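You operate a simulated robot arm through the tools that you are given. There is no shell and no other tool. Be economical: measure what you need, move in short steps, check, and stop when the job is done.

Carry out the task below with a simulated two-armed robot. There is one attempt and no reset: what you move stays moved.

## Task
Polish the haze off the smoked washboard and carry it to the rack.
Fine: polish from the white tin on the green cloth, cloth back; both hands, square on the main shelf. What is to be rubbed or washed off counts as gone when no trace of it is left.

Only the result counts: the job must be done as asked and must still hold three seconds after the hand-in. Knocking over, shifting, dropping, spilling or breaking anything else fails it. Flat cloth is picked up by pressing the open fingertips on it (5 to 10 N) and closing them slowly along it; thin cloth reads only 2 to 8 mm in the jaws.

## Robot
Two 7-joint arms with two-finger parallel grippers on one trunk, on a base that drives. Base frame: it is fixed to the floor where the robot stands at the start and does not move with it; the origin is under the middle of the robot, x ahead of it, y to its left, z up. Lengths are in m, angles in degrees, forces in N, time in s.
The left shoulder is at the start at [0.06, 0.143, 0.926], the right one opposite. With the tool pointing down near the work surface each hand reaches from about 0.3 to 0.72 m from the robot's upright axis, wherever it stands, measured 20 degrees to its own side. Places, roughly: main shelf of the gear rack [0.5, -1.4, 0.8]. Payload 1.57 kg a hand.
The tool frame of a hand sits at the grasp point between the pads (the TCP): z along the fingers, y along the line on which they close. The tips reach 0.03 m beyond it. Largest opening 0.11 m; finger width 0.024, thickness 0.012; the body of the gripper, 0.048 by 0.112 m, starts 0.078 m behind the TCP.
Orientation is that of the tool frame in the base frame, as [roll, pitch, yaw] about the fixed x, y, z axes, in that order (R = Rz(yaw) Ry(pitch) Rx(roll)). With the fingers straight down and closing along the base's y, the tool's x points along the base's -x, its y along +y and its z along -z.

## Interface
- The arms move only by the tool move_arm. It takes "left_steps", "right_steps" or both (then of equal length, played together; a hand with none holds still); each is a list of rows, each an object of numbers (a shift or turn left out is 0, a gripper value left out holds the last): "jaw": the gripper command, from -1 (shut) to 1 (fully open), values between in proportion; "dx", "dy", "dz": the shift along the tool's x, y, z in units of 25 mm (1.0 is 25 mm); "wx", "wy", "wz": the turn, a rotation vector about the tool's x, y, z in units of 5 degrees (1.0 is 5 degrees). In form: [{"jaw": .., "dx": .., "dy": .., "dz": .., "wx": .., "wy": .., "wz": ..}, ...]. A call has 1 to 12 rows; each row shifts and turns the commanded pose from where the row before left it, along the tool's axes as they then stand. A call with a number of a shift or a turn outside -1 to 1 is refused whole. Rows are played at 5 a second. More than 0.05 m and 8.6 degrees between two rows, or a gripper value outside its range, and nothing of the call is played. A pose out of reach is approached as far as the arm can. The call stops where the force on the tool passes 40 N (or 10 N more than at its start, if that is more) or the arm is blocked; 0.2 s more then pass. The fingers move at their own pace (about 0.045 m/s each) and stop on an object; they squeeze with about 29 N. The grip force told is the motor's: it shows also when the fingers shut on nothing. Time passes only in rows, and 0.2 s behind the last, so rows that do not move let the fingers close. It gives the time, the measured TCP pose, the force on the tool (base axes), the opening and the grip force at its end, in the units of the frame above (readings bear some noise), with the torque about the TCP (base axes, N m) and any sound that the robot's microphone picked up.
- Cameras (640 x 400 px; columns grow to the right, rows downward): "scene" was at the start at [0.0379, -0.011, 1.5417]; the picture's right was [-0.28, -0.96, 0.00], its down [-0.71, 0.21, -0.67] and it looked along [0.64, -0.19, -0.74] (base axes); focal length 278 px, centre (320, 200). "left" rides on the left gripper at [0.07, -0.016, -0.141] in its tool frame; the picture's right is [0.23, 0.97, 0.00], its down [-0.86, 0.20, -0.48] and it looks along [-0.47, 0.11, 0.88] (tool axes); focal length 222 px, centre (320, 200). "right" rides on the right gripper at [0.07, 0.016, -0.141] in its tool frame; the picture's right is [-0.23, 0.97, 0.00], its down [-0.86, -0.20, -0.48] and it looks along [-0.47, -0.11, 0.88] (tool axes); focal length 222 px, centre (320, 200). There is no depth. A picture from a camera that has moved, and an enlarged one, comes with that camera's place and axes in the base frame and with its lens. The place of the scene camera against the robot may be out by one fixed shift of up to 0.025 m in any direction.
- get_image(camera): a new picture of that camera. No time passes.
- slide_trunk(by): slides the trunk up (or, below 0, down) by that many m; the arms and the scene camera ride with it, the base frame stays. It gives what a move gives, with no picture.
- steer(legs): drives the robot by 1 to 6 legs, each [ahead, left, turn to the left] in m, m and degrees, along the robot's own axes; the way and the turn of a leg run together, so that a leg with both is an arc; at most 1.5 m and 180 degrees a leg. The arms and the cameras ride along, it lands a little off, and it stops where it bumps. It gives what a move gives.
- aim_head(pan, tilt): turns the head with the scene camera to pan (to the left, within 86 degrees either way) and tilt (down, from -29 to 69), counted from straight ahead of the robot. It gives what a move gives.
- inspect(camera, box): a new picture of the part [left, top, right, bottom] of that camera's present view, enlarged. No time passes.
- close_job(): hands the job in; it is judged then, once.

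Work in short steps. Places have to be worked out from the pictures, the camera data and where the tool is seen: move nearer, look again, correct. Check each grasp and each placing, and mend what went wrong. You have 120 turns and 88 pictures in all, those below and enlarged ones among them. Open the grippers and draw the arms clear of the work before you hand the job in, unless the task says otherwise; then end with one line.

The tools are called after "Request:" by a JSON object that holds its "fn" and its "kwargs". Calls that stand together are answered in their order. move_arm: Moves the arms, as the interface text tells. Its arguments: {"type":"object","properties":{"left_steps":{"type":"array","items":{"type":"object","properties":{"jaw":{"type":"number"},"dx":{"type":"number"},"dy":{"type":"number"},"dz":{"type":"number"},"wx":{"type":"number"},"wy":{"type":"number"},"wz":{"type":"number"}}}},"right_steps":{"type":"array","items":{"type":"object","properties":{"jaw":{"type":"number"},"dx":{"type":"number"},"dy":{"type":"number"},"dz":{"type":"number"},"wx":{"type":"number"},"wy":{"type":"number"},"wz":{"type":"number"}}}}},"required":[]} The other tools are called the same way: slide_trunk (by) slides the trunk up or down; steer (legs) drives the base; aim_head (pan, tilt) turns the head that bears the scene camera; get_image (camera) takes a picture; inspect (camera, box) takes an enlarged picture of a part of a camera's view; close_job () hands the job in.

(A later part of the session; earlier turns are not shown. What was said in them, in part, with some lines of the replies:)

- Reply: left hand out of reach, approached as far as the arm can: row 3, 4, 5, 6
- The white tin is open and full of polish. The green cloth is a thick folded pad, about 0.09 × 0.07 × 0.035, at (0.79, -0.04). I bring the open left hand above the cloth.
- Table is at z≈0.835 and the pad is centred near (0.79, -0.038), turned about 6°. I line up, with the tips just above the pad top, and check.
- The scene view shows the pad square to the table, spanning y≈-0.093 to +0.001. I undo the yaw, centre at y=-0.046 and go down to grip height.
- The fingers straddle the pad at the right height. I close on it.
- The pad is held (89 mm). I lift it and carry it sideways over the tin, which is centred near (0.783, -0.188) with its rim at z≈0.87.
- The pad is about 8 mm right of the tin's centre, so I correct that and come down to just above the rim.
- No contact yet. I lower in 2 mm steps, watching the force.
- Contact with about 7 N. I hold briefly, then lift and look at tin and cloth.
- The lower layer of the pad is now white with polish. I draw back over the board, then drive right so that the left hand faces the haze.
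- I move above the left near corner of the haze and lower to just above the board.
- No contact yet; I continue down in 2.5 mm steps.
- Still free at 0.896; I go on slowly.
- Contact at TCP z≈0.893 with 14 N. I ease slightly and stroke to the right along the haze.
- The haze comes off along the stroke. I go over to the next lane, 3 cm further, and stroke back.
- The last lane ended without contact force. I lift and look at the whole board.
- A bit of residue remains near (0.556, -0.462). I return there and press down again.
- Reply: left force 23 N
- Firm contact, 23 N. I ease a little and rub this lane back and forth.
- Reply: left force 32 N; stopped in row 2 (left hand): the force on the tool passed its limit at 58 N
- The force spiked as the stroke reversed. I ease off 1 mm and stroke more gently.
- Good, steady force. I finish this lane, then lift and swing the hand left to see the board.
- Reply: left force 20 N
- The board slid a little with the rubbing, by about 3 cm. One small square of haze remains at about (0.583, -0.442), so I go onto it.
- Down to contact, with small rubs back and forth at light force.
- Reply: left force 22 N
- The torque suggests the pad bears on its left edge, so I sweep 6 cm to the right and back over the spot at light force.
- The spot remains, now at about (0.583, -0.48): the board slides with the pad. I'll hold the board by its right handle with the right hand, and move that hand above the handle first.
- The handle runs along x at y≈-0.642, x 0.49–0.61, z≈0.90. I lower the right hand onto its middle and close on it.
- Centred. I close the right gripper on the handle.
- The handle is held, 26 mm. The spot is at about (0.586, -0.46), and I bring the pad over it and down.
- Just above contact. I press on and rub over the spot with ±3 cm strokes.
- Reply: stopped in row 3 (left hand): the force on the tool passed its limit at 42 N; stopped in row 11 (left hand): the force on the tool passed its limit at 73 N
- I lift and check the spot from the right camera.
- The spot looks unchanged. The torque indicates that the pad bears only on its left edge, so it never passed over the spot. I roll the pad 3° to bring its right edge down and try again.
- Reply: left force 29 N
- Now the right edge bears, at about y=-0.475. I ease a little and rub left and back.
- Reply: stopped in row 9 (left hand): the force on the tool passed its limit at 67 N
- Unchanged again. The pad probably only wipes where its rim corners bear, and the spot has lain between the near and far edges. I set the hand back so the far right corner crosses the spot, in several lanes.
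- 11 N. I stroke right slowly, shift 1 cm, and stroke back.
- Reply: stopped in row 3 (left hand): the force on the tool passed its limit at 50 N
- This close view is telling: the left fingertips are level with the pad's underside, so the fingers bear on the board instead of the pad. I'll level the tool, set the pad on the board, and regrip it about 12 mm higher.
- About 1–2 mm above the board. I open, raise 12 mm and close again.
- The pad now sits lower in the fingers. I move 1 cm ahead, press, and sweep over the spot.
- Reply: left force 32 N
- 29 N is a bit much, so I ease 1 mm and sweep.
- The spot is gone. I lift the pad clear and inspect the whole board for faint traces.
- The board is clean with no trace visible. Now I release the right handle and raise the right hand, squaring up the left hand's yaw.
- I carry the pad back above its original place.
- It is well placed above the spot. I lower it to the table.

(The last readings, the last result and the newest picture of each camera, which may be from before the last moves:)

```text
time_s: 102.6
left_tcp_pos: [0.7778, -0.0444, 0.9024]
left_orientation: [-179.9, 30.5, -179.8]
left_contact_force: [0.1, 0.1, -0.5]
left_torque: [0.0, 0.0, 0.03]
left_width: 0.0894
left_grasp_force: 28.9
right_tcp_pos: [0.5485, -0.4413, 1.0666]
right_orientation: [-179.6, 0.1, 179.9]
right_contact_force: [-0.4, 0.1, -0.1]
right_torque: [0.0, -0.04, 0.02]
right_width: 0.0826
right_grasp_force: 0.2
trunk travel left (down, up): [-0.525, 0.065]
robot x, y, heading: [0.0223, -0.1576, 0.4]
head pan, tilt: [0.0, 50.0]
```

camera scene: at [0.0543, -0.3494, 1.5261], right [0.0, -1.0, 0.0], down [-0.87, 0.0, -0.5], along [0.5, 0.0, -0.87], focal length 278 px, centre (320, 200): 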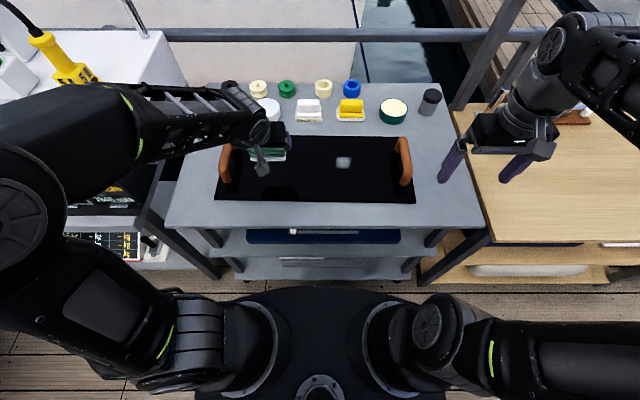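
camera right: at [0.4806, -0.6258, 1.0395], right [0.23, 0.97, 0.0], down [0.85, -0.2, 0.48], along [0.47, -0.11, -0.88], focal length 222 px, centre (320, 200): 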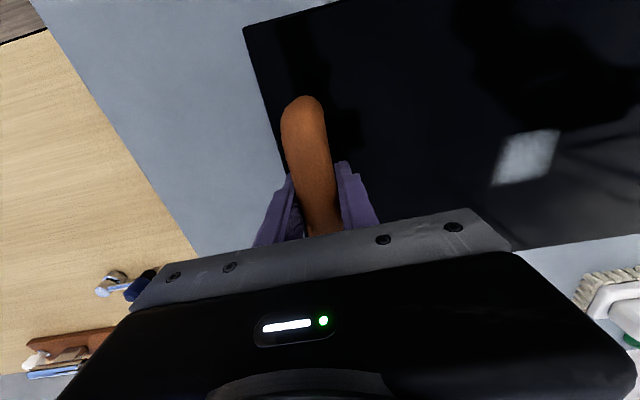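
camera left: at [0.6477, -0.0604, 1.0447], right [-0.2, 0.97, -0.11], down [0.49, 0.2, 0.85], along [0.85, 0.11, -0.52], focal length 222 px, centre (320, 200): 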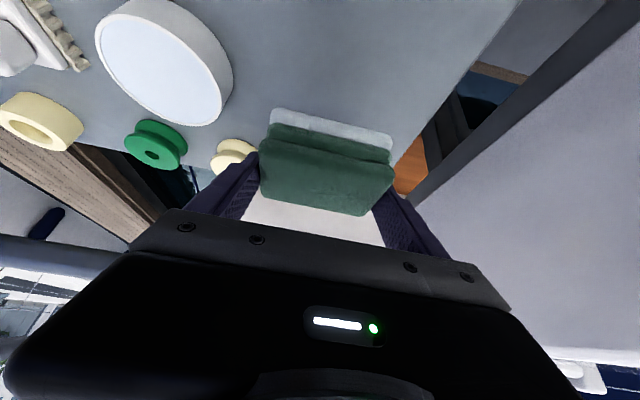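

Request:
{"fn": "move_arm", "kwargs": {"left_steps": [{"dx": 0.05, "dz": 0.086}, {"dx": 0.04, "dz": 0.07}, {"dx": 0.02, "dz": 0.035}, {}]}}

```text
time_s: 103.6
left_tcp_pos: [0.7772, -0.0448, 0.8957]
left_orientation: [-179.9, 30.5, -179.9]
left_contact_force: [-0.4, -0.2, -0.3]
left_torque: [-0.03, 0.0, 0.01]
left_width: 0.0891
left_grasp_force: 29.1
right_tcp_pos: [0.5509, -0.4417, 1.0658]
right_orientation: [-179.6, 0.1, 180.0]
right_contact_force: [0.9, 0.3, 0.3]
right_torque: [0.0, -0.02, -0.03]
right_width: 0.0824
right_grasp_force: 0.0
trunk travel left (down, up): [-0.525, 0.065]
robot x, y, heading: [0.0287, -0.1553, 0.2]
head pan, tilt: [0.0, 50.0]
```

Request:
{"fn": "move_arm", "kwargs": {"left_steps": [{"dx": 0.03, "dz": 0.052}, {"dx": 0.03, "dz": 0.052}, {}]}}

```text
time_s: 104.4
left_tcp_pos: [0.7766, -0.0457, 0.8955]
left_orientation: [180.0, 30.8, -179.8]
left_contact_force: [-2.1, 2.6, 11.5]
left_torque: [-0.31, 0.24, -0.03]
left_width: 0.0894
left_grasp_force: 29.3
right_tcp_pos: [0.5479, -0.4408, 1.0673]
right_orientation: [-179.8, 0.1, -180.0]
right_contact_force: [0.3, -0.1, -0.8]
right_torque: [0.02, 0.01, -0.01]
right_width: 0.0824
right_grasp_force: 0.1
trunk travel left (down, up): [-0.525, 0.065]
robot x, y, heading: [0.0228, -0.1571, 0.3]
head pan, tilt: [0.0, 50.0]
```

The pad rests on the table (11 N). I open and withdraw straight up, then back, and look.

Request:
{"fn": "move_arm", "kwargs": {"left_steps": [{"dx": -0.015, "dz": -0.026}, {"jaw": 0.7}, {"jaw": 1}, {"jaw": 1}, {"jaw": 1}, {"dx": -0.3, "dz": -0.5}, {"dx": -0.4, "dz": -0.7}, {"dx": -0.4, "dz": -0.7}, {"dx": -0.4, "dz": -0.7}, {"dx": 0.8, "dz": -0.5}, {"dx": 0.8, "dz": -0.5}, {"dx": 0.8, "dz": -0.5}]}}

Request:
{"fn": "get_image", "kwargs": {"camera": "left"}}

Request:
{"fn": "inspect", "kwargs": {"camera": "scene", "box": [220, 60, 420, 185]}}

```text
time_s: 107.0
left_tcp_pos: [0.7062, -0.0452, 0.9711]
left_orientation: [-180.0, 30.7, -179.8]
left_contact_force: [0.3, -0.8, 1.3]
left_torque: [-0.02, -0.01, 0.01]
left_width: 0.1099
left_grasp_force: 0.1
right_tcp_pos: [0.5489, -0.4411, 1.0666]
right_orientation: [-179.8, 0.1, 180.0]
right_contact_force: [-1.0, 0.7, 0.7]
right_torque: [0.02, 0.03, 0.0]
right_width: 0.0824
right_grasp_force: 0.1
trunk travel left (down, up): [-0.525, 0.065]
robot x, y, heading: [0.024, -0.1618, 0.5]
head pan, tilt: [0.0, 50.0]
```

```text
39 pictures are left
camera left: at [0.5722, -0.0613, 1.0579], right [-0.2, 0.97, -0.12], down [0.49, 0.2, 0.85], along [0.85, 0.11, -0.52], focal length 222 px, centre (320, 200)
```

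left: 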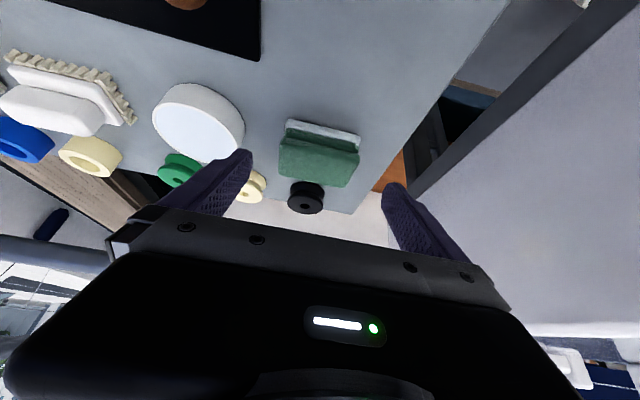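

```text
3.20 times, centred on (320, 122) of scene
camera zoom: at [0.0633, -0.1466, 1.5387], right [0.0, -1.0, 0.0], down [-0.77, 0.0, -0.64], along [0.64, 0.0, -0.77], focal length 889 px, centre (320, 448)
```

zoom: 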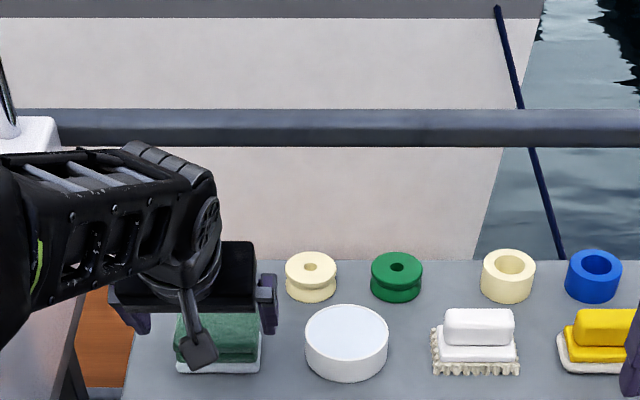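

The cloth is back in place and nothing around it has moved. I draw the left arm back, level its tool, and look at the rack.

Request:
{"fn": "move_arm", "kwargs": {"left_steps": [{"dx": 0.8, "dz": -0.5}, {"dx": 0.8, "dz": -0.5}, {"dx": 0.8, "dz": -0.5}, {"dx": 0.8, "dz": -0.5, "wy": 1}, {"dx": 0.8, "dz": -0.5, "wy": 1}, {"dx": 0.5, "dz": -0.5, "wy": 1}, {"dz": -0.5, "wy": 1}, {"dz": -0.3, "wy": 1}, {"wy": 1.0, "jaw": 0.5}, {"wy": 0.1}]}}

Request:
{"fn": "steer", "kwargs": {"legs": [[0, -0.2, 0]]}}

Request:
{"fn": "aim_head", "kwargs": {"pan": -62, "tilt": 42}}

Request:
{"fn": "get_image", "kwargs": {"camera": "scene"}}

```text
time_s: 109.2
left_tcp_pos: [0.5687, -0.0464, 1.0027]
left_orientation: [179.9, -0.1, -179.7]
left_contact_force: [0.6, -0.3, 0.3]
left_torque: [-0.01, -0.01, 0.03]
left_width: 0.0827
left_grasp_force: 0.0
right_tcp_pos: [0.5481, -0.4403, 1.0661]
right_orientation: [-179.7, 0.1, 180.0]
right_contact_force: [-0.2, 0.4, 1.3]
right_torque: [-0.02, -0.03, -0.02]
right_width: 0.0822
right_grasp_force: 0.0
trunk travel left (down, up): [-0.525, 0.065]
robot x, y, heading: [0.0256, -0.1607, 0.1]
head pan, tilt: [0.0, 50.0]
```

```text
time_s: 110.8
left_tcp_pos: [0.5691, -0.2479, 1.0029]
left_orientation: [179.9, 0.1, -179.7]
left_contact_force: [-0.4, -0.6, -0.7]
left_torque: [0.03, 0.03, 0.01]
left_width: 0.0825
left_grasp_force: 0.1
right_tcp_pos: [0.5512, -0.6422, 1.0656]
right_orientation: [-179.7, 0.1, -179.9]
right_contact_force: [-0.8, -0.8, -0.3]
right_torque: [0.05, 0.01, -0.01]
right_width: 0.0825
right_grasp_force: 0.1
trunk travel left (down, up): [-0.525, 0.065]
robot x, y, heading: [0.0239, -0.3607, 0.3]
head pan, tilt: [0.0, 50.0]
```

```text
time_s: 112.1
left_tcp_pos: [0.5694, -0.2478, 1.0026]
left_orientation: [-180.0, 0.0, -179.6]
left_contact_force: [-0.3, -0.5, -0.6]
left_torque: [0.01, 0.02, -0.01]
left_width: 0.0828
left_grasp_force: 0.0
right_tcp_pos: [0.5519, -0.6422, 1.0661]
right_orientation: [-179.7, 0.1, -179.9]
right_contact_force: [0.3, -0.1, 0.3]
right_torque: [-0.02, 0.04, -0.03]
right_width: 0.0824
right_grasp_force: 0.1
trunk travel left (down, up): [-0.525, 0.065]
robot x, y, heading: [0.0251, -0.3608, 0.6]
head pan, tilt: [-62.0, 42.0]
```

```text
37 pictures are left
camera scene: at [0.0282, -0.424, 1.5499], right [-0.88, -0.48, 0.0], down [-0.32, 0.59, -0.74], along [0.35, -0.65, -0.67], focal length 278 px, centre (320, 200)
```

scene: 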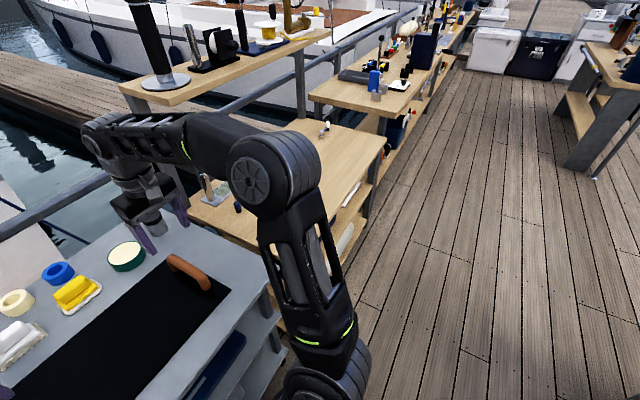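

The shelf right of the table, at about (0.5, -1.4, 0.8), is the rack. I back off a little and drive across empty-handed to survey its main shelf first.

Request:
{"fn": "steer", "kwargs": {"legs": [[-0.2, 0, 0], [0, -0.95, 0]]}}

Request:
{"fn": "aim_head", "kwargs": {"pan": 0, "tilt": 50}}

Request:
{"fn": "get_image", "kwargs": {"camera": "scene"}}

```text
time_s: 118.3
left_tcp_pos: [0.3782, -1.2105, 1.0031]
left_orientation: [179.9, 0.1, 180.0]
left_contact_force: [0.0, 0.1, -0.9]
left_torque: [0.02, 0.0, 0.02]
left_width: 0.0821
left_grasp_force: 0.0
right_tcp_pos: [0.3586, -1.6035, 1.066]
right_orientation: [-179.7, 0.1, 179.8]
right_contact_force: [-0.3, -0.9, 0.2]
right_torque: [-0.01, -0.04, 0.02]
right_width: 0.0824
right_grasp_force: 0.1
trunk travel left (down, up): [-0.525, 0.065]
robot x, y, heading: [-0.1668, -1.3225, 0.1]
head pan, tilt: [-62.0, 42.0]
```

```text
time_s: 119.6
left_tcp_pos: [0.3778, -1.2101, 1.0015]
left_orientation: [179.9, 0.0, -180.0]
left_contact_force: [-0.4, 0.3, -0.5]
left_torque: [0.02, -0.02, 0.02]
left_width: 0.0826
left_grasp_force: 0.0
right_tcp_pos: [0.3582, -1.6047, 1.0652]
right_orientation: [-179.8, 0.1, 179.9]
right_contact_force: [-0.3, 0.0, 0.3]
right_torque: [-0.01, 0.03, -0.01]
right_width: 0.0827
right_grasp_force: 0.1
trunk travel left (down, up): [-0.525, 0.065]
robot x, y, heading: [-0.1653, -1.3246, -0.0]
head pan, tilt: [0.0, 50.0]
```

```text
36 pictures are left
camera scene: at [-0.1264, -1.3092, 1.5386], right [0.0, -1.0, 0.0], down [-0.77, 0.0, -0.64], along [0.64, 0.0, -0.77], focal length 278 px, centre (320, 200)
```

scene: 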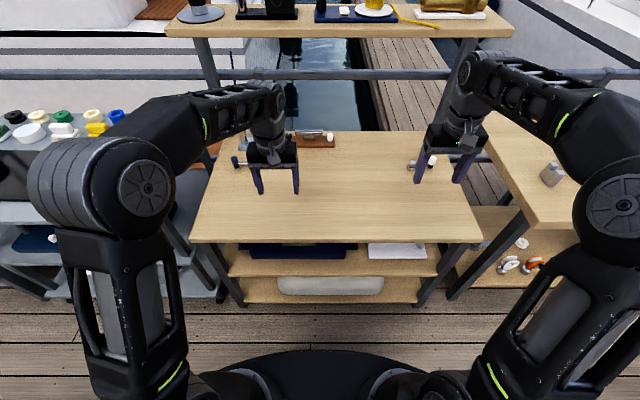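

The main shelf is clear in front: it spans y -0.92 to -1.82 and x 0.32 to 0.88, with small items at the back. I'll set the board at about x 0.47, y -1.37. I drive back to the board, centred on y≈-0.395.

Request:
{"fn": "steer", "kwargs": {"legs": [[0, 0.925, 0], [0.18, 0, 0]]}}

Request:
{"fn": "get_image", "kwargs": {"camera": "left"}}

Request:
{"fn": "get_image", "kwargs": {"camera": "right"}}

Request:
{"fn": "get_image", "kwargs": {"camera": "scene"}}

```text
time_s: 125.5
left_tcp_pos: [0.5614, -0.2995, 1.0029]
left_orientation: [180.0, 0.0, 179.8]
left_contact_force: [0.4, -0.7, -0.3]
left_torque: [0.01, 0.05, -0.01]
left_width: 0.0824
left_grasp_force: 0.1
right_tcp_pos: [0.5387, -0.6938, 1.0645]
right_orientation: [-179.6, 0.0, 179.5]
right_contact_force: [-0.1, -0.3, -0.7]
right_torque: [-0.03, 0.01, 0.03]
right_width: 0.0827
right_grasp_force: 0.1
trunk travel left (down, up): [-0.525, 0.065]
robot x, y, heading: [0.0153, -0.4104, -0.0]
head pan, tilt: [0.0, 50.0]
```

```text
35 pictures are left
camera left: at [0.4898, -0.3142, 1.1426], right [-0.22, 0.97, 0.0], down [0.86, 0.2, 0.48], along [0.47, 0.11, -0.88], focal length 222 px, centre (320, 200)
```

left: 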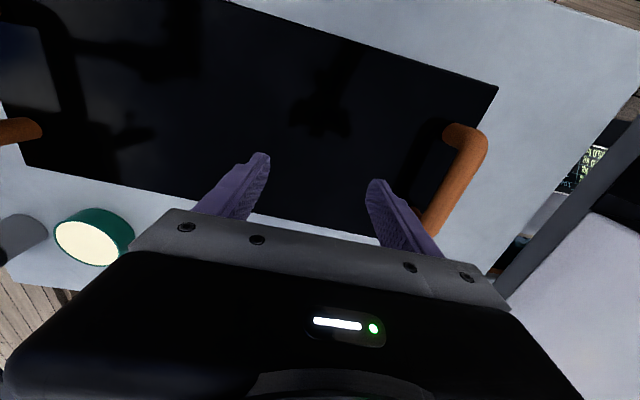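

```text
34 pictures are left
camera right: at [0.4701, -0.6756, 1.2074], right [0.23, 0.97, -0.01], down [0.85, -0.2, 0.48], along [0.47, -0.12, -0.88], focal length 222 px, centre (320, 200)
```

right: 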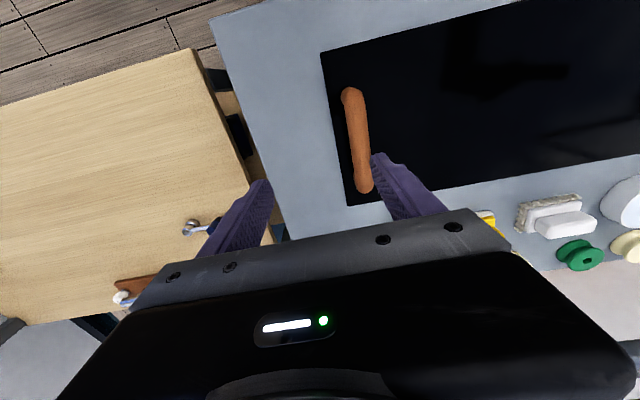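

```text
33 pictures are left
camera scene: at [0.0563, -0.3968, 1.5386], right [0.0, -1.0, 0.0], down [-0.77, 0.0, -0.64], along [0.64, 0.0, -0.77], focal length 278 px, centre (320, 200)
```

scene: 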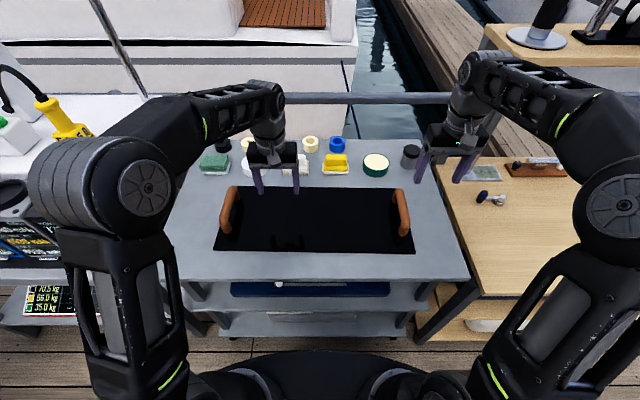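

Left handle is at about (0.55, -0.148), right at (0.553, -0.645). I move both hands above them and partly down.

Request:
{"fn": "move_arm", "kwargs": {"left_steps": [{"dx": 0.065, "dy": 0.866}, {"dx": 0.065, "dy": 0.866}, {"dx": 0.065, "dy": 0.866}, {"dx": 0.065, "dy": 0.866}, {"dx": 0.065, "dy": 0.866}, {"dx": 0.065, "dy": 0.866}, {"dx": 0.065, "dy": 0.866}, {"dz": 0.7}, {"dz": 0.7}, {"dz": 0.8}], "right_steps": [{"dx": -0.08, "dy": 0.28}, {"dx": -0.08, "dy": 0.28}, {"dx": -0.08, "dy": 0.28}, {"dx": -0.08, "dy": 0.28}, {"dx": -0.08, "dy": 0.28}, {"dx": -0.08, "dy": 0.28}, {"dz": 0.9, "dy": 0.28}, {"dz": 1}, {"dz": 1}, {"dz": 1}]}}

Request:
{"fn": "get_image", "kwargs": {"camera": "left"}}

Request:
{"fn": "get_image", "kwargs": {"camera": "right"}}

```text
time_s: 127.7
left_tcp_pos: [0.5496, -0.146, 0.9471]
left_orientation: [179.9, 0.1, 179.7]
left_contact_force: [-0.4, 0.7, 0.1]
left_torque: [-0.05, 0.03, -0.01]
left_width: 0.0823
left_grasp_force: 0.1
right_tcp_pos: [0.551, -0.6464, 0.9687]
right_orientation: [-179.7, 0.0, 179.5]
right_contact_force: [0.1, -0.1, 0.0]
right_torque: [-0.03, 0.01, 0.01]
right_width: 0.0824
right_grasp_force: 0.0
trunk travel left (down, up): [-0.525, 0.065]
robot x, y, heading: [0.0153, -0.4131, -0.5]
head pan, tilt: [0.0, 50.0]
```

```text
32 pictures are left
camera left: at [0.4791, -0.1615, 1.0877], right [-0.22, 0.97, 0.0], down [0.86, 0.2, 0.48], along [0.47, 0.11, -0.88], focal length 222 px, centre (320, 200)
```

left: 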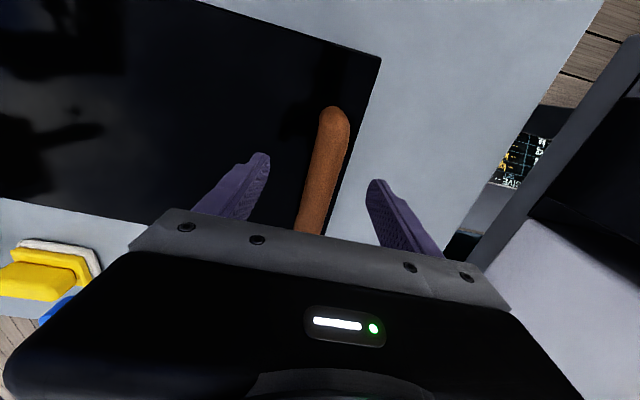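

```text
31 pictures are left
camera right: at [0.4811, -0.6268, 1.1107], right [0.23, 0.97, -0.01], down [0.85, -0.2, 0.48], along [0.47, -0.12, -0.88], focal length 222 px, centre (320, 200)
```

right: 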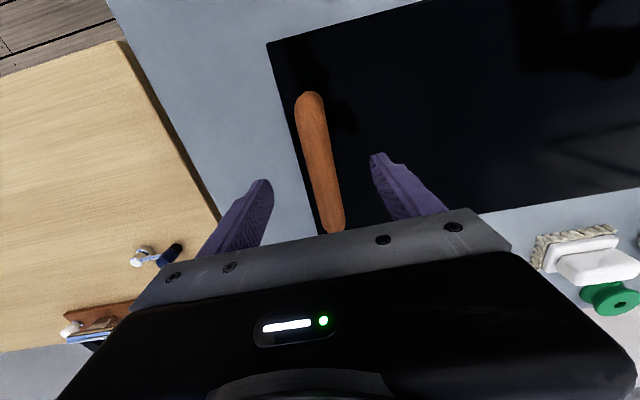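

Both are straddling. I lower both to z≈0.896 and close.

Request:
{"fn": "move_arm", "kwargs": {"left_steps": [{"dz": 0.7}, {"dz": 0.7}, {"dz": 0.6}, {"jaw": 0.2}, {"jaw": -0.2}, {"jaw": -0.6}, {"jaw": -1}, {"jaw": -1}, {"jaw": -1}, {"jaw": -1}], "right_steps": [{"dz": 0.96}, {"dz": 0.96}, {"dz": 0.96}, {"jaw": 0.2}, {"jaw": -0.2}, {"jaw": -0.6}, {"jaw": -1}, {"jaw": -1}, {"jaw": -1}, {"jaw": -1}]}}

Request:
{"fn": "get_image", "kwargs": {"camera": "scene"}}

```text
time_s: 129.9
left_tcp_pos: [0.5508, -0.147, 0.8973]
left_orientation: [179.9, 0.0, 179.8]
left_contact_force: [-3.1, 6.6, 3.6]
left_torque: [-0.15, -0.29, -0.73]
left_width: 0.026
left_grasp_force: 28.8
right_tcp_pos: [0.5504, -0.6466, 0.8974]
right_orientation: [-179.6, 0.1, 179.5]
right_contact_force: [3.5, -1.8, 0.7]
right_torque: [0.06, 0.29, -0.74]
right_width: 0.0258
right_grasp_force: 29.1
trunk travel left (down, up): [-0.525, 0.065]
robot x, y, heading: [0.0162, -0.4104, -0.0]
head pan, tilt: [0.0, 50.0]
```

```text
30 pictures are left
camera scene: at [0.0547, -0.3961, 1.5386], right [0.0, -1.0, 0.0], down [-0.77, 0.0, -0.64], along [0.64, 0.0, -0.77], focal length 278 px, centre (320, 200)
```

scene: 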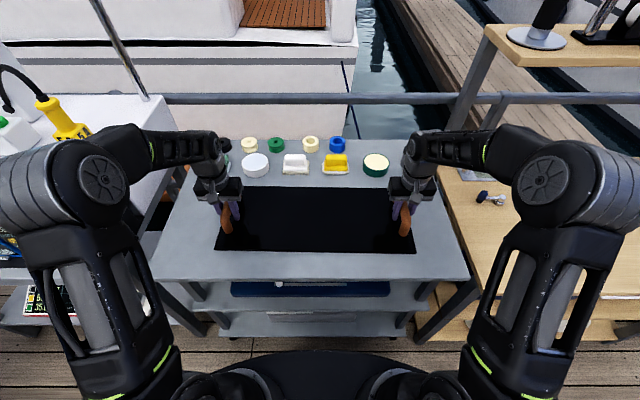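

Both handles are held at 26 mm. I lift both hands together by 10 cm.

Request:
{"fn": "move_arm", "kwargs": {"left_steps": [{"dz": -0.4}, {"dz": -0.6}, {"dz": -0.6}, {"dz": -0.6}, {"dz": -0.6}, {"dz": -0.6}, {"dz": -0.6}], "right_steps": [{"dz": -0.4}, {"dz": -0.6}, {"dz": -0.6}, {"dz": -0.6}, {"dz": -0.6}, {"dz": -0.6}, {"dz": -0.6}]}}

Request:
{"fn": "get_image", "kwargs": {"camera": "scene"}}

```text
time_s: 131.5
left_tcp_pos: [0.5499, -0.1449, 0.9968]
left_orientation: [179.8, 0.0, 179.9]
left_contact_force: [-2.2, 19.5, -8.3]
left_torque: [-0.24, 0.26, -0.68]
left_width: 0.0259
left_grasp_force: 28.8
right_tcp_pos: [0.5506, -0.6458, 0.9948]
right_orientation: [-179.6, 0.0, 179.5]
right_contact_force: [2.2, -19.4, -7.9]
right_torque: [0.47, 0.03, -0.62]
right_width: 0.0256
right_grasp_force: 29.4
trunk travel left (down, up): [-0.525, 0.065]
robot x, y, heading: [0.0165, -0.4062, -0.2]
head pan, tilt: [0.0, 50.0]
```

```text
29 pictures are left
camera scene: at [0.0557, -0.3966, 1.5385], right [0.0, -1.0, 0.0], down [-0.77, 0.0, -0.64], along [0.64, 0.0, -0.77], focal length 278 px, centre (320, 200)
```

scene: 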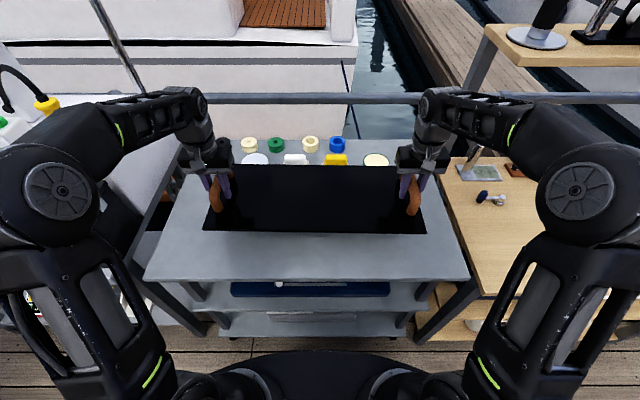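

The board is up and level. I relieve the sideways strain slightly, then drive back, right, and to the rack.

Request:
{"fn": "move_arm", "kwargs": {"left_steps": [{"dy": 0.06}, {}], "right_steps": [{"dy": -0.06}, {}]}}

Request:
{"fn": "steer", "kwargs": {"legs": [[-0.2, 0, 0], [0, -0.5, 0], [0, -0.47, 0]]}}

Request:
{"fn": "get_image", "kwargs": {"camera": "scene"}}

```text
time_s: 132.1
left_tcp_pos: [0.5499, -0.1458, 0.9961]
left_orientation: [180.0, -0.1, 179.7]
left_contact_force: [-3.3, 15.1, -7.6]
left_torque: [-0.23, 0.2, -0.7]
left_width: 0.0259
left_grasp_force: 29.0
right_tcp_pos: [0.551, -0.647, 0.9956]
right_orientation: [-179.7, 0.0, 179.5]
right_contact_force: [1.6, -15.1, -7.4]
right_torque: [0.25, 0.06, -0.61]
right_width: 0.026
right_grasp_force: 29.1
trunk travel left (down, up): [-0.525, 0.065]
robot x, y, heading: [0.0155, -0.4054, -0.2]
head pan, tilt: [0.0, 50.0]
```

```text
time_s: 138.7
left_tcp_pos: [0.3456, -1.1245, 0.9966]
left_orientation: [179.9, 0.0, 179.6]
left_contact_force: [-2.0, 3.4, -6.9]
left_torque: [0.0, 0.13, -0.61]
left_width: 0.0257
left_grasp_force: 29.3
right_tcp_pos: [0.3424, -1.6251, 0.9959]
right_orientation: [-179.7, -0.1, 179.4]
right_contact_force: [2.1, -5.2, -7.9]
right_torque: [0.17, 0.13, -0.64]
right_width: 0.0256
right_grasp_force: 28.8
trunk travel left (down, up): [-0.525, 0.065]
robot x, y, heading: [-0.1905, -1.3836, -0.5]
head pan, tilt: [0.0, 50.0]
```

```text
28 pictures are left
camera scene: at [-0.1509, -1.3733, 1.5385], right [-0.01, -1.0, 0.0], down [-0.77, 0.0, -0.64], along [0.64, 0.0, -0.77], focal length 278 px, centre (320, 200)
```

scene: 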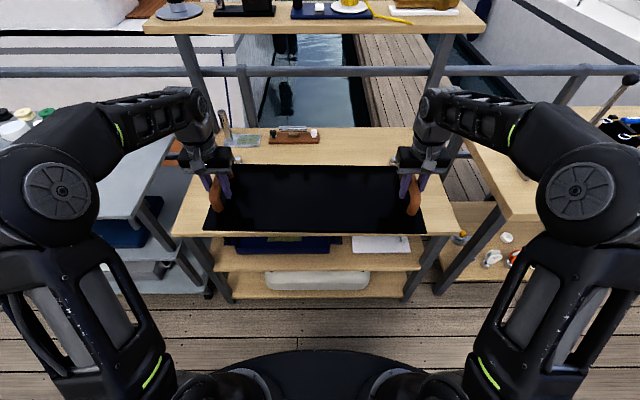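

The board is centred over the shelf. I drive 0.14 m ahead, correcting the heading.

Request:
{"fn": "steer", "kwargs": {"legs": [[0.14, 0, 0.5]]}}

Request:
{"fn": "aim_head", "kwargs": {"pan": 0, "tilt": 60}}

Request:
{"fn": "get_image", "kwargs": {"camera": "scene"}}

Request:
{"fn": "get_image", "kwargs": {"camera": "left"}}

Request:
{"fn": "get_image", "kwargs": {"camera": "right"}}

```text
time_s: 140.0
left_tcp_pos: [0.4841, -1.1201, 0.9946]
left_orientation: [-180.0, -0.2, -179.8]
left_contact_force: [-2.9, 0.1, -8.6]
left_torque: [0.02, 0.23, -0.72]
left_width: 0.0259
left_grasp_force: 29.6
right_tcp_pos: [0.4865, -1.6201, 0.9936]
right_orientation: [-179.7, -0.1, 179.9]
right_contact_force: [2.1, -0.4, -8.6]
right_torque: [0.03, 0.08, -0.7]
right_width: 0.0256
right_grasp_force: 29.6
trunk travel left (down, up): [-0.525, 0.065]
robot x, y, heading: [-0.0488, -1.3816, 0.2]
head pan, tilt: [0.0, 50.0]
```

```text
time_s: 140.8
left_tcp_pos: [0.4824, -1.1192, 0.9947]
left_orientation: [-180.0, 0.0, -180.0]
left_contact_force: [-2.8, 0.7, -8.0]
left_torque: [-0.02, -0.07, -0.78]
left_width: 0.0258
left_grasp_force: 29.2
right_tcp_pos: [0.4846, -1.6207, 0.9956]
right_orientation: [-179.7, 0.0, 179.8]
right_contact_force: [2.6, -0.1, -7.7]
right_torque: [-0.03, 0.37, -0.71]
right_width: 0.0257
right_grasp_force: 29.0
trunk travel left (down, up): [-0.525, 0.065]
robot x, y, heading: [-0.0514, -1.3838, 0.2]
head pan, tilt: [0.0, 60.0]
```

```text
27 pictures are left
camera scene: at [-0.0208, -1.3724, 1.526], right [0.0, -1.0, 0.0], down [-0.87, 0.0, -0.5], along [0.5, 0.0, -0.87], focal length 278 px, centre (320, 200)
```

scene: 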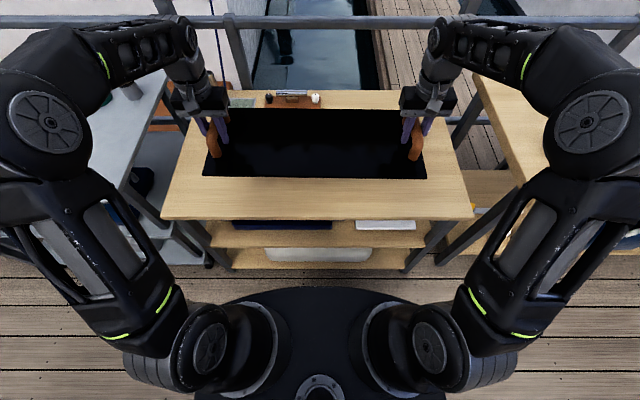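

```text
26 pictures are left
camera left: at [0.4113, -1.1353, 1.1368], right [-0.23, 0.97, 0.0], down [0.86, 0.2, 0.48], along [0.46, 0.11, -0.88], focal length 222 px, centre (320, 200)
```

left: 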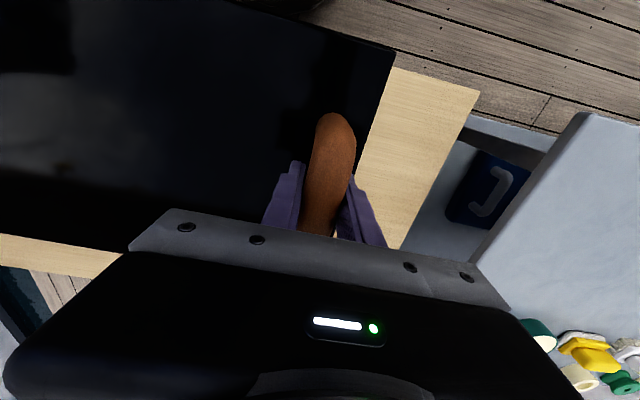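

```text
25 pictures are left
camera right: at [0.4165, -1.6023, 1.1368], right [0.23, 0.97, -0.01], down [0.85, -0.2, 0.48], along [0.47, -0.12, -0.88], focal length 222 px, centre (320, 200)
```

right: 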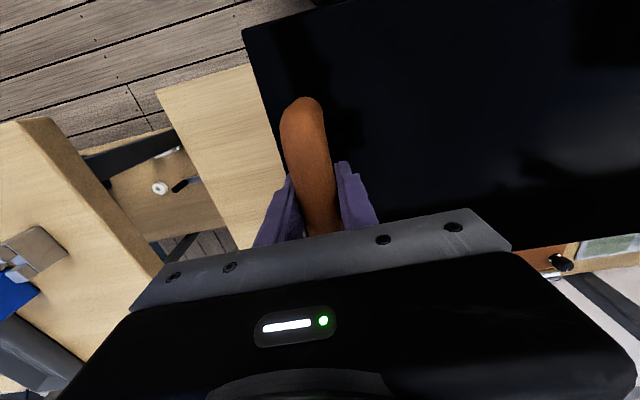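

The board is centred and parallel to the shelf with clear space behind. I lower both hands together to about z=0.865.

Request:
{"fn": "move_arm", "kwargs": {"left_steps": [{"dz": 0.5}, {"dz": 0.6}, {"dz": 0.6}, {"dz": 0.6}, {"dz": 0.6}, {"dz": 0.6}, {"dz": 0.6}, {"dz": 0.6}, {"dz": 0.4}], "right_steps": [{"dz": 0.5}, {"dz": 0.6}, {"dz": 0.6}, {"dz": 0.6}, {"dz": 0.6}, {"dz": 0.6}, {"dz": 0.6}, {"dz": 0.6}, {"dz": 0.4}]}}

Request:
{"fn": "get_image", "kwargs": {"camera": "scene"}}

```text
time_s: 142.8
left_tcp_pos: [0.4826, -1.1203, 0.8667]
left_orientation: [180.0, -0.1, 180.0]
left_contact_force: [-2.0, -4.4, -7.9]
left_torque: [0.12, 0.1, -0.63]
left_width: 0.0258
left_grasp_force: 29.6
right_tcp_pos: [0.486, -1.6201, 0.8681]
right_orientation: [-179.7, -0.1, 179.8]
right_contact_force: [3.0, 2.8, -7.8]
right_torque: [-0.05, 0.17, -0.54]
right_width: 0.0257
right_grasp_force: 29.0
trunk travel left (down, up): [-0.525, 0.065]
robot x, y, heading: [-0.0495, -1.3816, 0.5]
head pan, tilt: [0.0, 60.0]
```

```text
24 pictures are left
camera scene: at [-0.0204, -1.3723, 1.526], right [0.0, -1.0, 0.0], down [-0.87, 0.0, -0.5], along [0.5, 0.0, -0.87], focal length 278 px, centre (320, 200)
```

scene: 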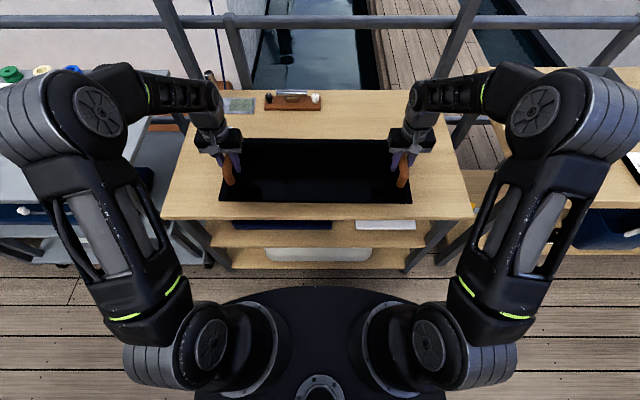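

Nearly on. The board's front edge seems about 1° off the shelf edge, so I enlarge to measure.

Request:
{"fn": "inspect", "kwargs": {"camera": "scene", "box": [150, 80, 490, 230]}}

```text
1.88 times, centred on (320, 155) of scene
camera zoom: at [-0.0204, -1.3723, 1.526], right [0.0, -1.0, 0.0], down [-0.87, 0.0, -0.5], along [0.5, 0.0, -0.87], focal length 523 px, centre (320, 285)
```

zoom: 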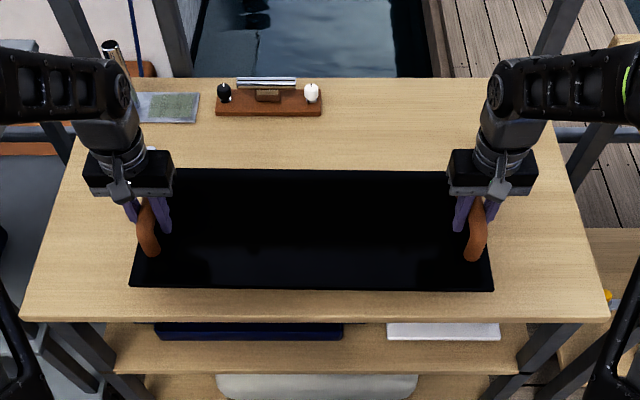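

Only about 0.6° off. I make a small correction and lower on.

Request:
{"fn": "move_arm", "kwargs": {"left_steps": [{"dx": 0.1, "wz": -0.12}, {"dz": 0.3}, {"dz": 0.1}, {}], "right_steps": [{"dx": -0.1, "wz": -0.12}, {"dz": 0.3}, {"dz": 0.1}, {}]}}

```text
time_s: 143.8
left_tcp_pos: [0.4806, -1.1206, 0.8594]
left_orientation: [-180.0, 0.0, -179.5]
left_contact_force: [-1.7, -9.8, -8.8]
left_torque: [0.17, 0.09, -0.71]
left_width: 0.0254
left_grasp_force: 28.8
right_tcp_pos: [0.4882, -1.6216, 0.8581]
right_orientation: [-179.7, 0.0, -179.6]
right_contact_force: [2.8, 9.6, -9.4]
right_torque: [-0.1, 0.17, -0.77]
right_width: 0.0256
right_grasp_force: 29.3
trunk travel left (down, up): [-0.525, 0.065]
robot x, y, heading: [-0.0548, -1.3871, -0.0]
head pan, tilt: [0.0, 60.0]
```

Still hanging free (about 9 N on each hand). I lower in small steps.

Request:
{"fn": "move_arm", "kwargs": {"left_steps": [{"dz": 0.15}, {"dz": 0.12}, {"dz": 0.1}, {}], "right_steps": [{"dz": 0.15}, {"dz": 0.12}, {"dz": 0.1}, {}]}}

```text
time_s: 144.8
left_tcp_pos: [0.4796, -1.1206, 0.8497]
left_orientation: [-180.0, -0.2, -179.4]
left_contact_force: [-2.6, -12.1, -8.4]
left_torque: [0.28, 0.05, -0.79]
left_width: 0.0255
left_grasp_force: 29.2
right_tcp_pos: [0.4878, -1.6208, 0.849]
right_orientation: [-179.6, -0.1, -179.7]
right_contact_force: [2.6, 13.1, -7.0]
right_torque: [-0.1, 0.2, -0.75]
right_width: 0.0257
right_grasp_force: 29.0
trunk travel left (down, up): [-0.525, 0.065]
robot x, y, heading: [-0.0513, -1.3853, 0.2]
head pan, tilt: [0.0, 60.0]
```

Request:
{"fn": "move_arm", "kwargs": {"left_steps": [{"dz": 0.12, "dy": -0.02}, {"dz": 0.1, "dy": -0.02}, {"dz": 0.06}, {}], "right_steps": [{"dz": 0.12, "dy": 0.02}, {"dz": 0.1, "dy": 0.02}, {"dz": 0.06}, {}]}}

```text
time_s: 145.8
left_tcp_pos: [0.4806, -1.1208, 0.8428]
left_orientation: [179.9, -0.2, -179.2]
left_contact_force: [-2.8, -4.4, -8.0]
left_torque: [0.03, 0.06, -0.64]
left_width: 0.0259
left_grasp_force: 29.1
right_tcp_pos: [0.4888, -1.6195, 0.8416]
right_orientation: [-179.7, 0.0, -179.6]
right_contact_force: [2.6, 4.4, -7.6]
right_torque: [-0.06, 0.21, -0.62]
right_width: 0.0258
right_grasp_force: 29.4
trunk travel left (down, up): [-0.525, 0.065]
robot x, y, heading: [-0.0515, -1.3814, 0.3]
head pan, tilt: [0.0, 60.0]
```

Request:
{"fn": "move_arm", "kwargs": {"left_steps": [{"dz": 0.1}, {"dz": 0.1}, {"dz": 0.08}, {}], "right_steps": [{"dz": 0.1}, {"dz": 0.1}, {"dz": 0.08}, {}]}}

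Request:
{"fn": "inspect", "kwargs": {"camera": "scene", "box": [150, 80, 490, 230]}}

```text
time_s: 146.8
left_tcp_pos: [0.4789, -1.1204, 0.8348]
left_orientation: [179.9, -0.1, -179.4]
left_contact_force: [-2.8, -2.9, -7.0]
left_torque: [0.06, 0.03, -0.71]
left_width: 0.0259
left_grasp_force: 29.1
right_tcp_pos: [0.4886, -1.6204, 0.8341]
right_orientation: [-179.8, 0.0, -179.5]
right_contact_force: [2.4, 2.4, -6.6]
right_torque: [-0.02, 0.26, -0.67]
right_width: 0.0256
right_grasp_force: 28.4
trunk travel left (down, up): [-0.525, 0.065]
robot x, y, heading: [-0.0535, -1.3863, 0.3]
head pan, tilt: [0.0, 60.0]
```

```text
1.88 times, centred on (320, 155) of scene
camera zoom: at [-0.0207, -1.3724, 1.526], right [0.0, -1.0, 0.0], down [-0.87, 0.0, -0.5], along [0.5, 0.0, -0.87], focal length 523 px, centre (320, 285)
```

zoom: 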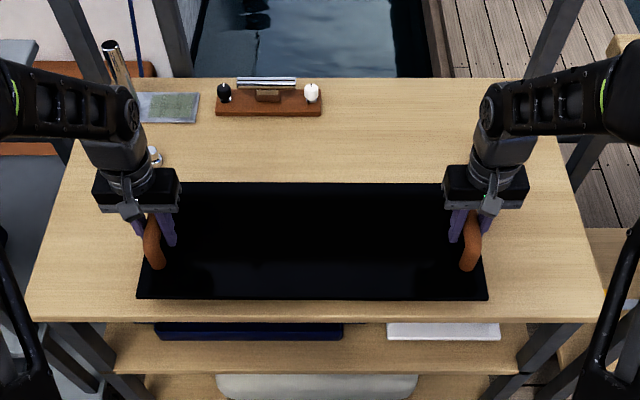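

Now parallel to the shelf edge, but still hanging. I shift 2 cm further onto the shelf and go on lowering.

Request:
{"fn": "move_arm", "kwargs": {"left_steps": [{"dx": -0.4}, {"dx": -0.4}, {"dz": 0.1}, {"dz": 0.1}, {"dz": 0.08}, {}], "right_steps": [{"dx": -0.4}, {"dx": -0.4}, {"dz": 0.1}, {"dz": 0.1}, {"dz": 0.08}, {}]}}

```text
time_s: 148.2
left_tcp_pos: [0.4995, -1.121, 0.8284]
left_orientation: [179.8, -0.1, -179.4]
left_contact_force: [-2.8, 1.0, -7.6]
left_torque: [-0.03, 0.05, -0.73]
left_width: 0.026
left_grasp_force: 29.1
right_tcp_pos: [0.5092, -1.6202, 0.8272]
right_orientation: [-179.6, 0.0, -179.5]
right_contact_force: [1.9, -1.0, -7.4]
right_torque: [-0.01, 0.22, -0.63]
right_width: 0.0256
right_grasp_force: 29.1
trunk travel left (down, up): [-0.525, 0.065]
robot x, y, heading: [-0.0476, -1.3867, 0.3]
head pan, tilt: [0.0, 60.0]
```

Request:
{"fn": "move_arm", "kwargs": {"left_steps": [{"dz": 0.1}, {"dz": 0.1}, {"dz": 0.1}, {}], "right_steps": [{"dz": 0.1}, {"dz": 0.1}, {"dz": 0.1}, {}]}}

```text
time_s: 149.2
left_tcp_pos: [0.4984, -1.1211, 0.8195]
left_orientation: [179.9, -0.1, -179.4]
left_contact_force: [-2.8, 2.9, -7.7]
left_torque: [-0.05, 0.19, -0.66]
left_width: 0.0258
left_grasp_force: 28.9
right_tcp_pos: [0.5081, -1.6197, 0.819]
right_orientation: [-179.6, -0.1, -179.6]
right_contact_force: [2.7, -3.1, -8.5]
right_torque: [0.04, 0.08, -0.45]
right_width: 0.0257
right_grasp_force: 28.9
trunk travel left (down, up): [-0.525, 0.065]
robot x, y, heading: [-0.0487, -1.3834, 0.4]
head pan, tilt: [0.0, 60.0]
```

Request:
{"fn": "move_arm", "kwargs": {"left_steps": [{"dz": 0.12}, {"dz": 0.12}, {"dz": 0.12}, {"dz": 0.1}, {}], "right_steps": [{"dz": 0.12}, {"dz": 0.12}, {"dz": 0.12}, {"dz": 0.1}, {}]}}

Request:
{"fn": "get_image", "kwargs": {"camera": "left"}}

```text
time_s: 150.3
left_tcp_pos: [0.5005, -1.1209, 0.8087]
left_orientation: [179.8, -0.1, -179.2]
left_contact_force: [-2.8, 4.4, -7.8]
left_torque: [-0.12, 0.0, -0.73]
left_width: 0.0261
left_grasp_force: 29.6
right_tcp_pos: [0.5092, -1.6198, 0.8084]
right_orientation: [-179.8, 0.0, -179.6]
right_contact_force: [2.9, -4.2, -8.1]
right_torque: [0.13, 0.28, -0.59]
right_width: 0.0257
right_grasp_force: 28.9
trunk travel left (down, up): [-0.525, 0.065]
robot x, y, heading: [-0.0521, -1.3842, 0.0]
head pan, tilt: [0.0, 60.0]
```

```text
21 pictures are left
camera left: at [0.4292, -1.1366, 0.9498], right [-0.24, 0.97, 0.0], down [0.85, 0.21, 0.48], along [0.46, 0.12, -0.88], focal length 222 px, centre (320, 200)
```

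left: 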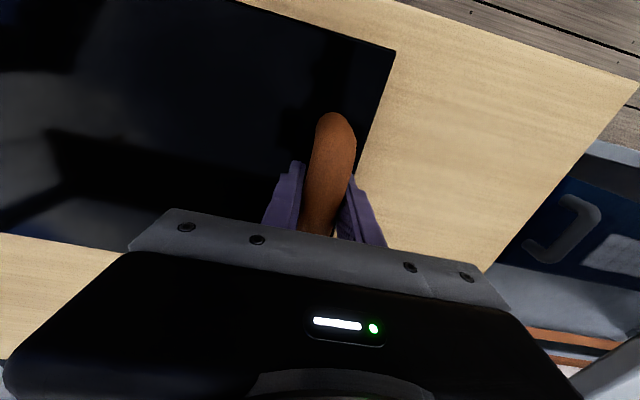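

Request:
{"fn": "move_arm", "kwargs": {"left_steps": [{"dz": 0.1}, {"dz": 0.1}, {"dz": 0.1}, {}], "right_steps": [{"dz": 0.1}, {"dz": 0.1}, {"dz": 0.1}, {}]}}

```text
time_s: 151.3
left_tcp_pos: [0.5, -1.121, 0.8013]
left_orientation: [179.8, -0.1, -179.3]
left_contact_force: [-2.3, 5.1, -8.4]
left_torque: [-0.04, 0.19, -0.72]
left_width: 0.0255
left_grasp_force: 29.0
right_tcp_pos: [0.5077, -1.6214, 0.8012]
right_orientation: [-179.7, 0.0, -179.5]
right_contact_force: [3.3, -3.9, -7.0]
right_torque: [0.14, 0.08, -0.62]
right_width: 0.0254
right_grasp_force: 28.6
trunk travel left (down, up): [-0.525, 0.065]
robot x, y, heading: [-0.0495, -1.3851, 0.3]
head pan, tilt: [0.0, 60.0]
```

Request:
{"fn": "move_arm", "kwargs": {"left_steps": [{"dz": 0.1}, {"dz": 0.1}, {"dz": 0.1}, {}], "right_steps": [{"dz": 0.1}, {"dz": 0.1}, {"dz": 0.1}, {}]}}

Request:
{"fn": "get_image", "kwargs": {"camera": "right"}}

Request:
{"fn": "inspect", "kwargs": {"camera": "scene", "box": [150, 80, 490, 230]}}

```text
time_s: 152.3
left_tcp_pos: [0.4989, -1.1204, 0.7988]
left_orientation: [-179.9, 0.5, -179.4]
left_contact_force: [0.4, 4.3, 19.4]
left_torque: [-0.01, 0.54, -0.69]
left_width: 0.0259
left_grasp_force: 29.1
right_tcp_pos: [0.5078, -1.6199, 0.7965]
right_orientation: [-179.8, 0.5, -179.5]
right_contact_force: [1.3, -4.7, 24.4]
right_torque: [0.07, 0.02, -0.68]
right_width: 0.0258
right_grasp_force: 29.3
trunk travel left (down, up): [-0.525, 0.065]
robot x, y, heading: [-0.055, -1.3881, 0.3]
head pan, tilt: [0.0, 60.0]
```

```text
20 pictures are left
camera right: at [0.4373, -1.6034, 0.9388], right [0.22, 0.98, 0.0], down [0.85, -0.19, 0.49], along [0.47, -0.11, -0.87], focal length 222 px, centre (320, 200)
```

right: 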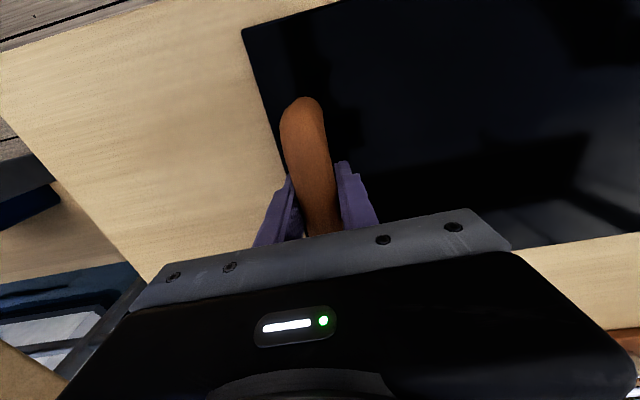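

```text
1.88 times, centred on (320, 155) of scene
camera zoom: at [-0.0256, -1.3723, 1.5268], right [0.0, -1.0, 0.0], down [-0.86, 0.0, -0.5], along [0.5, 0.0, -0.86], focal length 523 px, centre (320, 285)
```

zoom: 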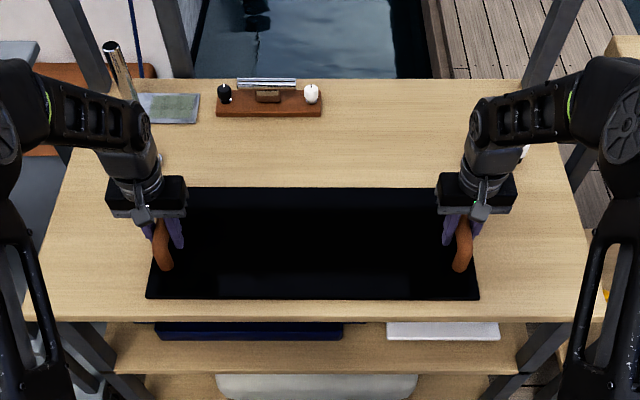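

The board rests on the shelf, square and fully on it. I ease the pressure, open both hands and raise them straight up.

Request:
{"fn": "move_arm", "kwargs": {"left_steps": [{"dz": -0.08}, {"jaw": 0}, {"jaw": 0.3}, {"jaw": 0.3}, {"jaw": 0.3}, {"dz": -0.6}, {"dz": -0.9}, {"dz": -0.9}, {"dz": -0.9}, {"dz": -0.9}, {"dz": -0.9}], "right_steps": [{"dz": -0.1}, {"jaw": 0}, {"jaw": 0.3}, {"jaw": 0.3}, {"jaw": 0.3}, {"dz": -0.6}, {"dz": -0.9}, {"dz": -0.9}, {"dz": -0.9}, {"dz": -0.9}, {"dz": -0.9}]}}

Request:
{"fn": "steer", "kwargs": {"legs": [[-0.2, 0, 0]]}}

Request:
{"fn": "aim_head", "kwargs": {"pan": 0, "tilt": 45}}

Request:
{"fn": "get_image", "kwargs": {"camera": "scene"}}

Request:
{"fn": "get_image", "kwargs": {"camera": "left"}}

```text
time_s: 154.8
left_tcp_pos: [0.4987, -1.1205, 0.9241]
left_orientation: [179.9, 0.0, -179.3]
left_contact_force: [0.4, 0.0, -0.6]
left_torque: [0.03, 0.0, 0.0]
left_width: 0.0713
left_grasp_force: 0.1
right_tcp_pos: [0.5062, -1.6193, 0.9239]
right_orientation: [-179.8, 0.0, -179.6]
right_contact_force: [-0.9, 0.3, 0.0]
right_torque: [-0.02, -0.03, 0.01]
right_width: 0.0716
right_grasp_force: 0.1
trunk travel left (down, up): [-0.525, 0.065]
robot x, y, heading: [-0.0492, -1.3819, 0.1]
head pan, tilt: [0.0, 60.0]
```

```text
time_s: 156.3
left_tcp_pos: [0.2985, -1.1205, 0.924]
left_orientation: [-180.0, 0.1, -179.2]
left_contact_force: [-0.8, 0.0, 0.4]
left_torque: [-0.01, -0.02, -0.02]
left_width: 0.0713
left_grasp_force: 0.1
right_tcp_pos: [0.3081, -1.6182, 0.9247]
right_orientation: [-179.7, 0.1, -179.5]
right_contact_force: [-1.1, 0.0, 0.1]
right_torque: [0.01, -0.03, 0.0]
right_width: 0.0713
right_grasp_force: 0.0
trunk travel left (down, up): [-0.525, 0.065]
robot x, y, heading: [-0.2508, -1.3852, 0.3]
head pan, tilt: [0.0, 60.0]
```

```text
time_s: 157.1
left_tcp_pos: [0.2997, -1.121, 0.9231]
left_orientation: [179.9, 0.0, -179.3]
left_contact_force: [-0.2, -0.6, 0.9]
left_torque: [0.0, -0.02, 0.04]
left_width: 0.0716
left_grasp_force: 0.1
right_tcp_pos: [0.3092, -1.619, 0.9237]
right_orientation: [-179.7, 0.1, -179.5]
right_contact_force: [0.5, 1.3, -0.1]
right_torque: [-0.01, 0.02, -0.02]
right_width: 0.0716
right_grasp_force: 0.0
trunk travel left (down, up): [-0.525, 0.065]
robot x, y, heading: [-0.2526, -1.3816, 0.5]
head pan, tilt: [0.0, 45.0]
```

```text
18 pictures are left
camera scene: at [-0.2068, -1.373, 1.5455], right [0.0, -1.0, 0.0], down [-0.71, 0.0, -0.71], along [0.71, 0.0, -0.71], focal length 278 px, centre (320, 200)
```

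scene: 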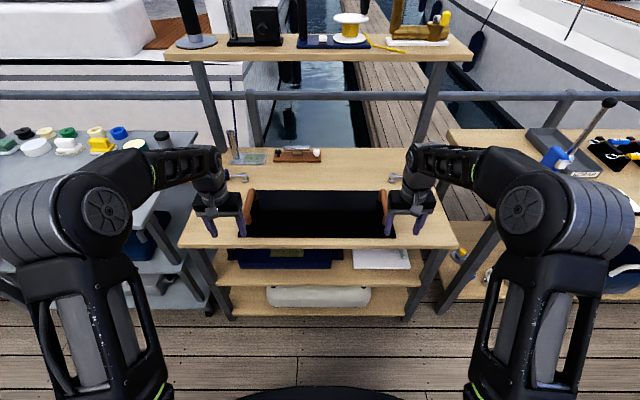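

```text
17 pictures are left
camera left: at [0.2283, -1.1362, 1.0642], right [-0.24, 0.97, 0.0], down [0.85, 0.21, 0.48], along [0.46, 0.12, -0.88], focal length 222 px, centre (320, 200)
```

left: 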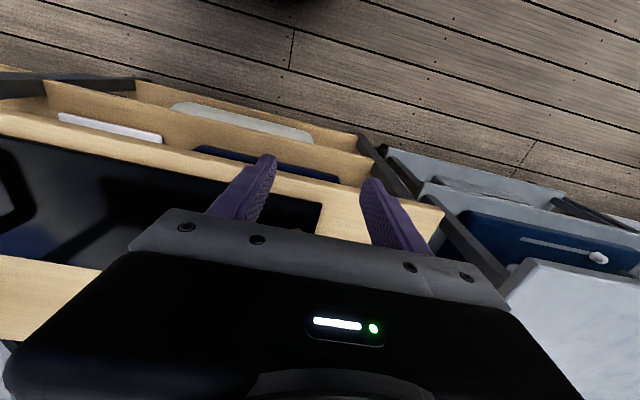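

The board lies on the main shelf. A last enlarged check for square placing, any trace of haze, and the cloth.

Request:
{"fn": "inspect", "kwargs": {"camera": "scene", "box": [170, 130, 470, 270]}}

Request:
{"fn": "inspect", "kwargs": {"camera": "scene", "box": [0, 110, 200, 235]}}

```text
2.13 times, centred on (320, 200) of scene
camera zoom: at [-0.2068, -1.373, 1.5455], right [0.0, -1.0, 0.0], down [-0.71, 0.0, -0.71], along [0.71, 0.0, -0.71], focal length 593 px, centre (320, 200)
```

zoom: 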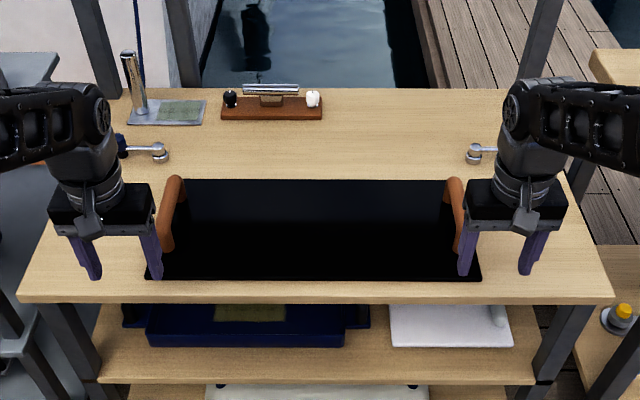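

```text
3.20 times, centred on (100, 172) of scene
camera zoom: at [-0.2068, -1.373, 1.5455], right [0.0, -1.0, 0.0], down [-0.71, 0.0, -0.71], along [0.71, 0.0, -0.71], focal length 889 px, centre (1024, 288)
```

zoom: 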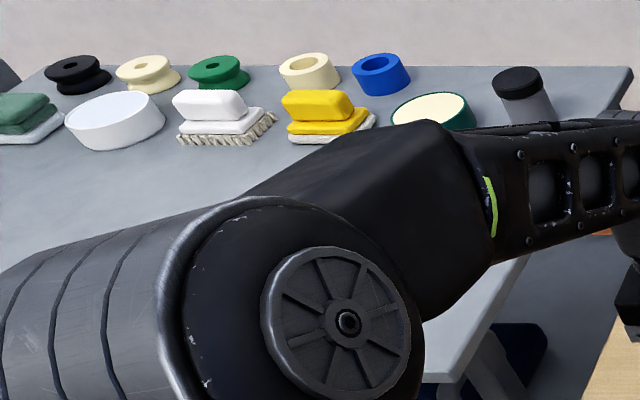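

The board is clean, square and centred on the main shelf. The cloth is back, nothing else was moved, and the hands are open and clear, so I hand in.

Request:
{"fn": "close_job", "kwargs": {}}

```text
The job is handed in.
```

The washboard is polished with no haze visible, and it sits square on the rack's main shelf, carried there with both hands. The green cloth is back in its place, and nothing else looked moved in the last pictures before hand-in.
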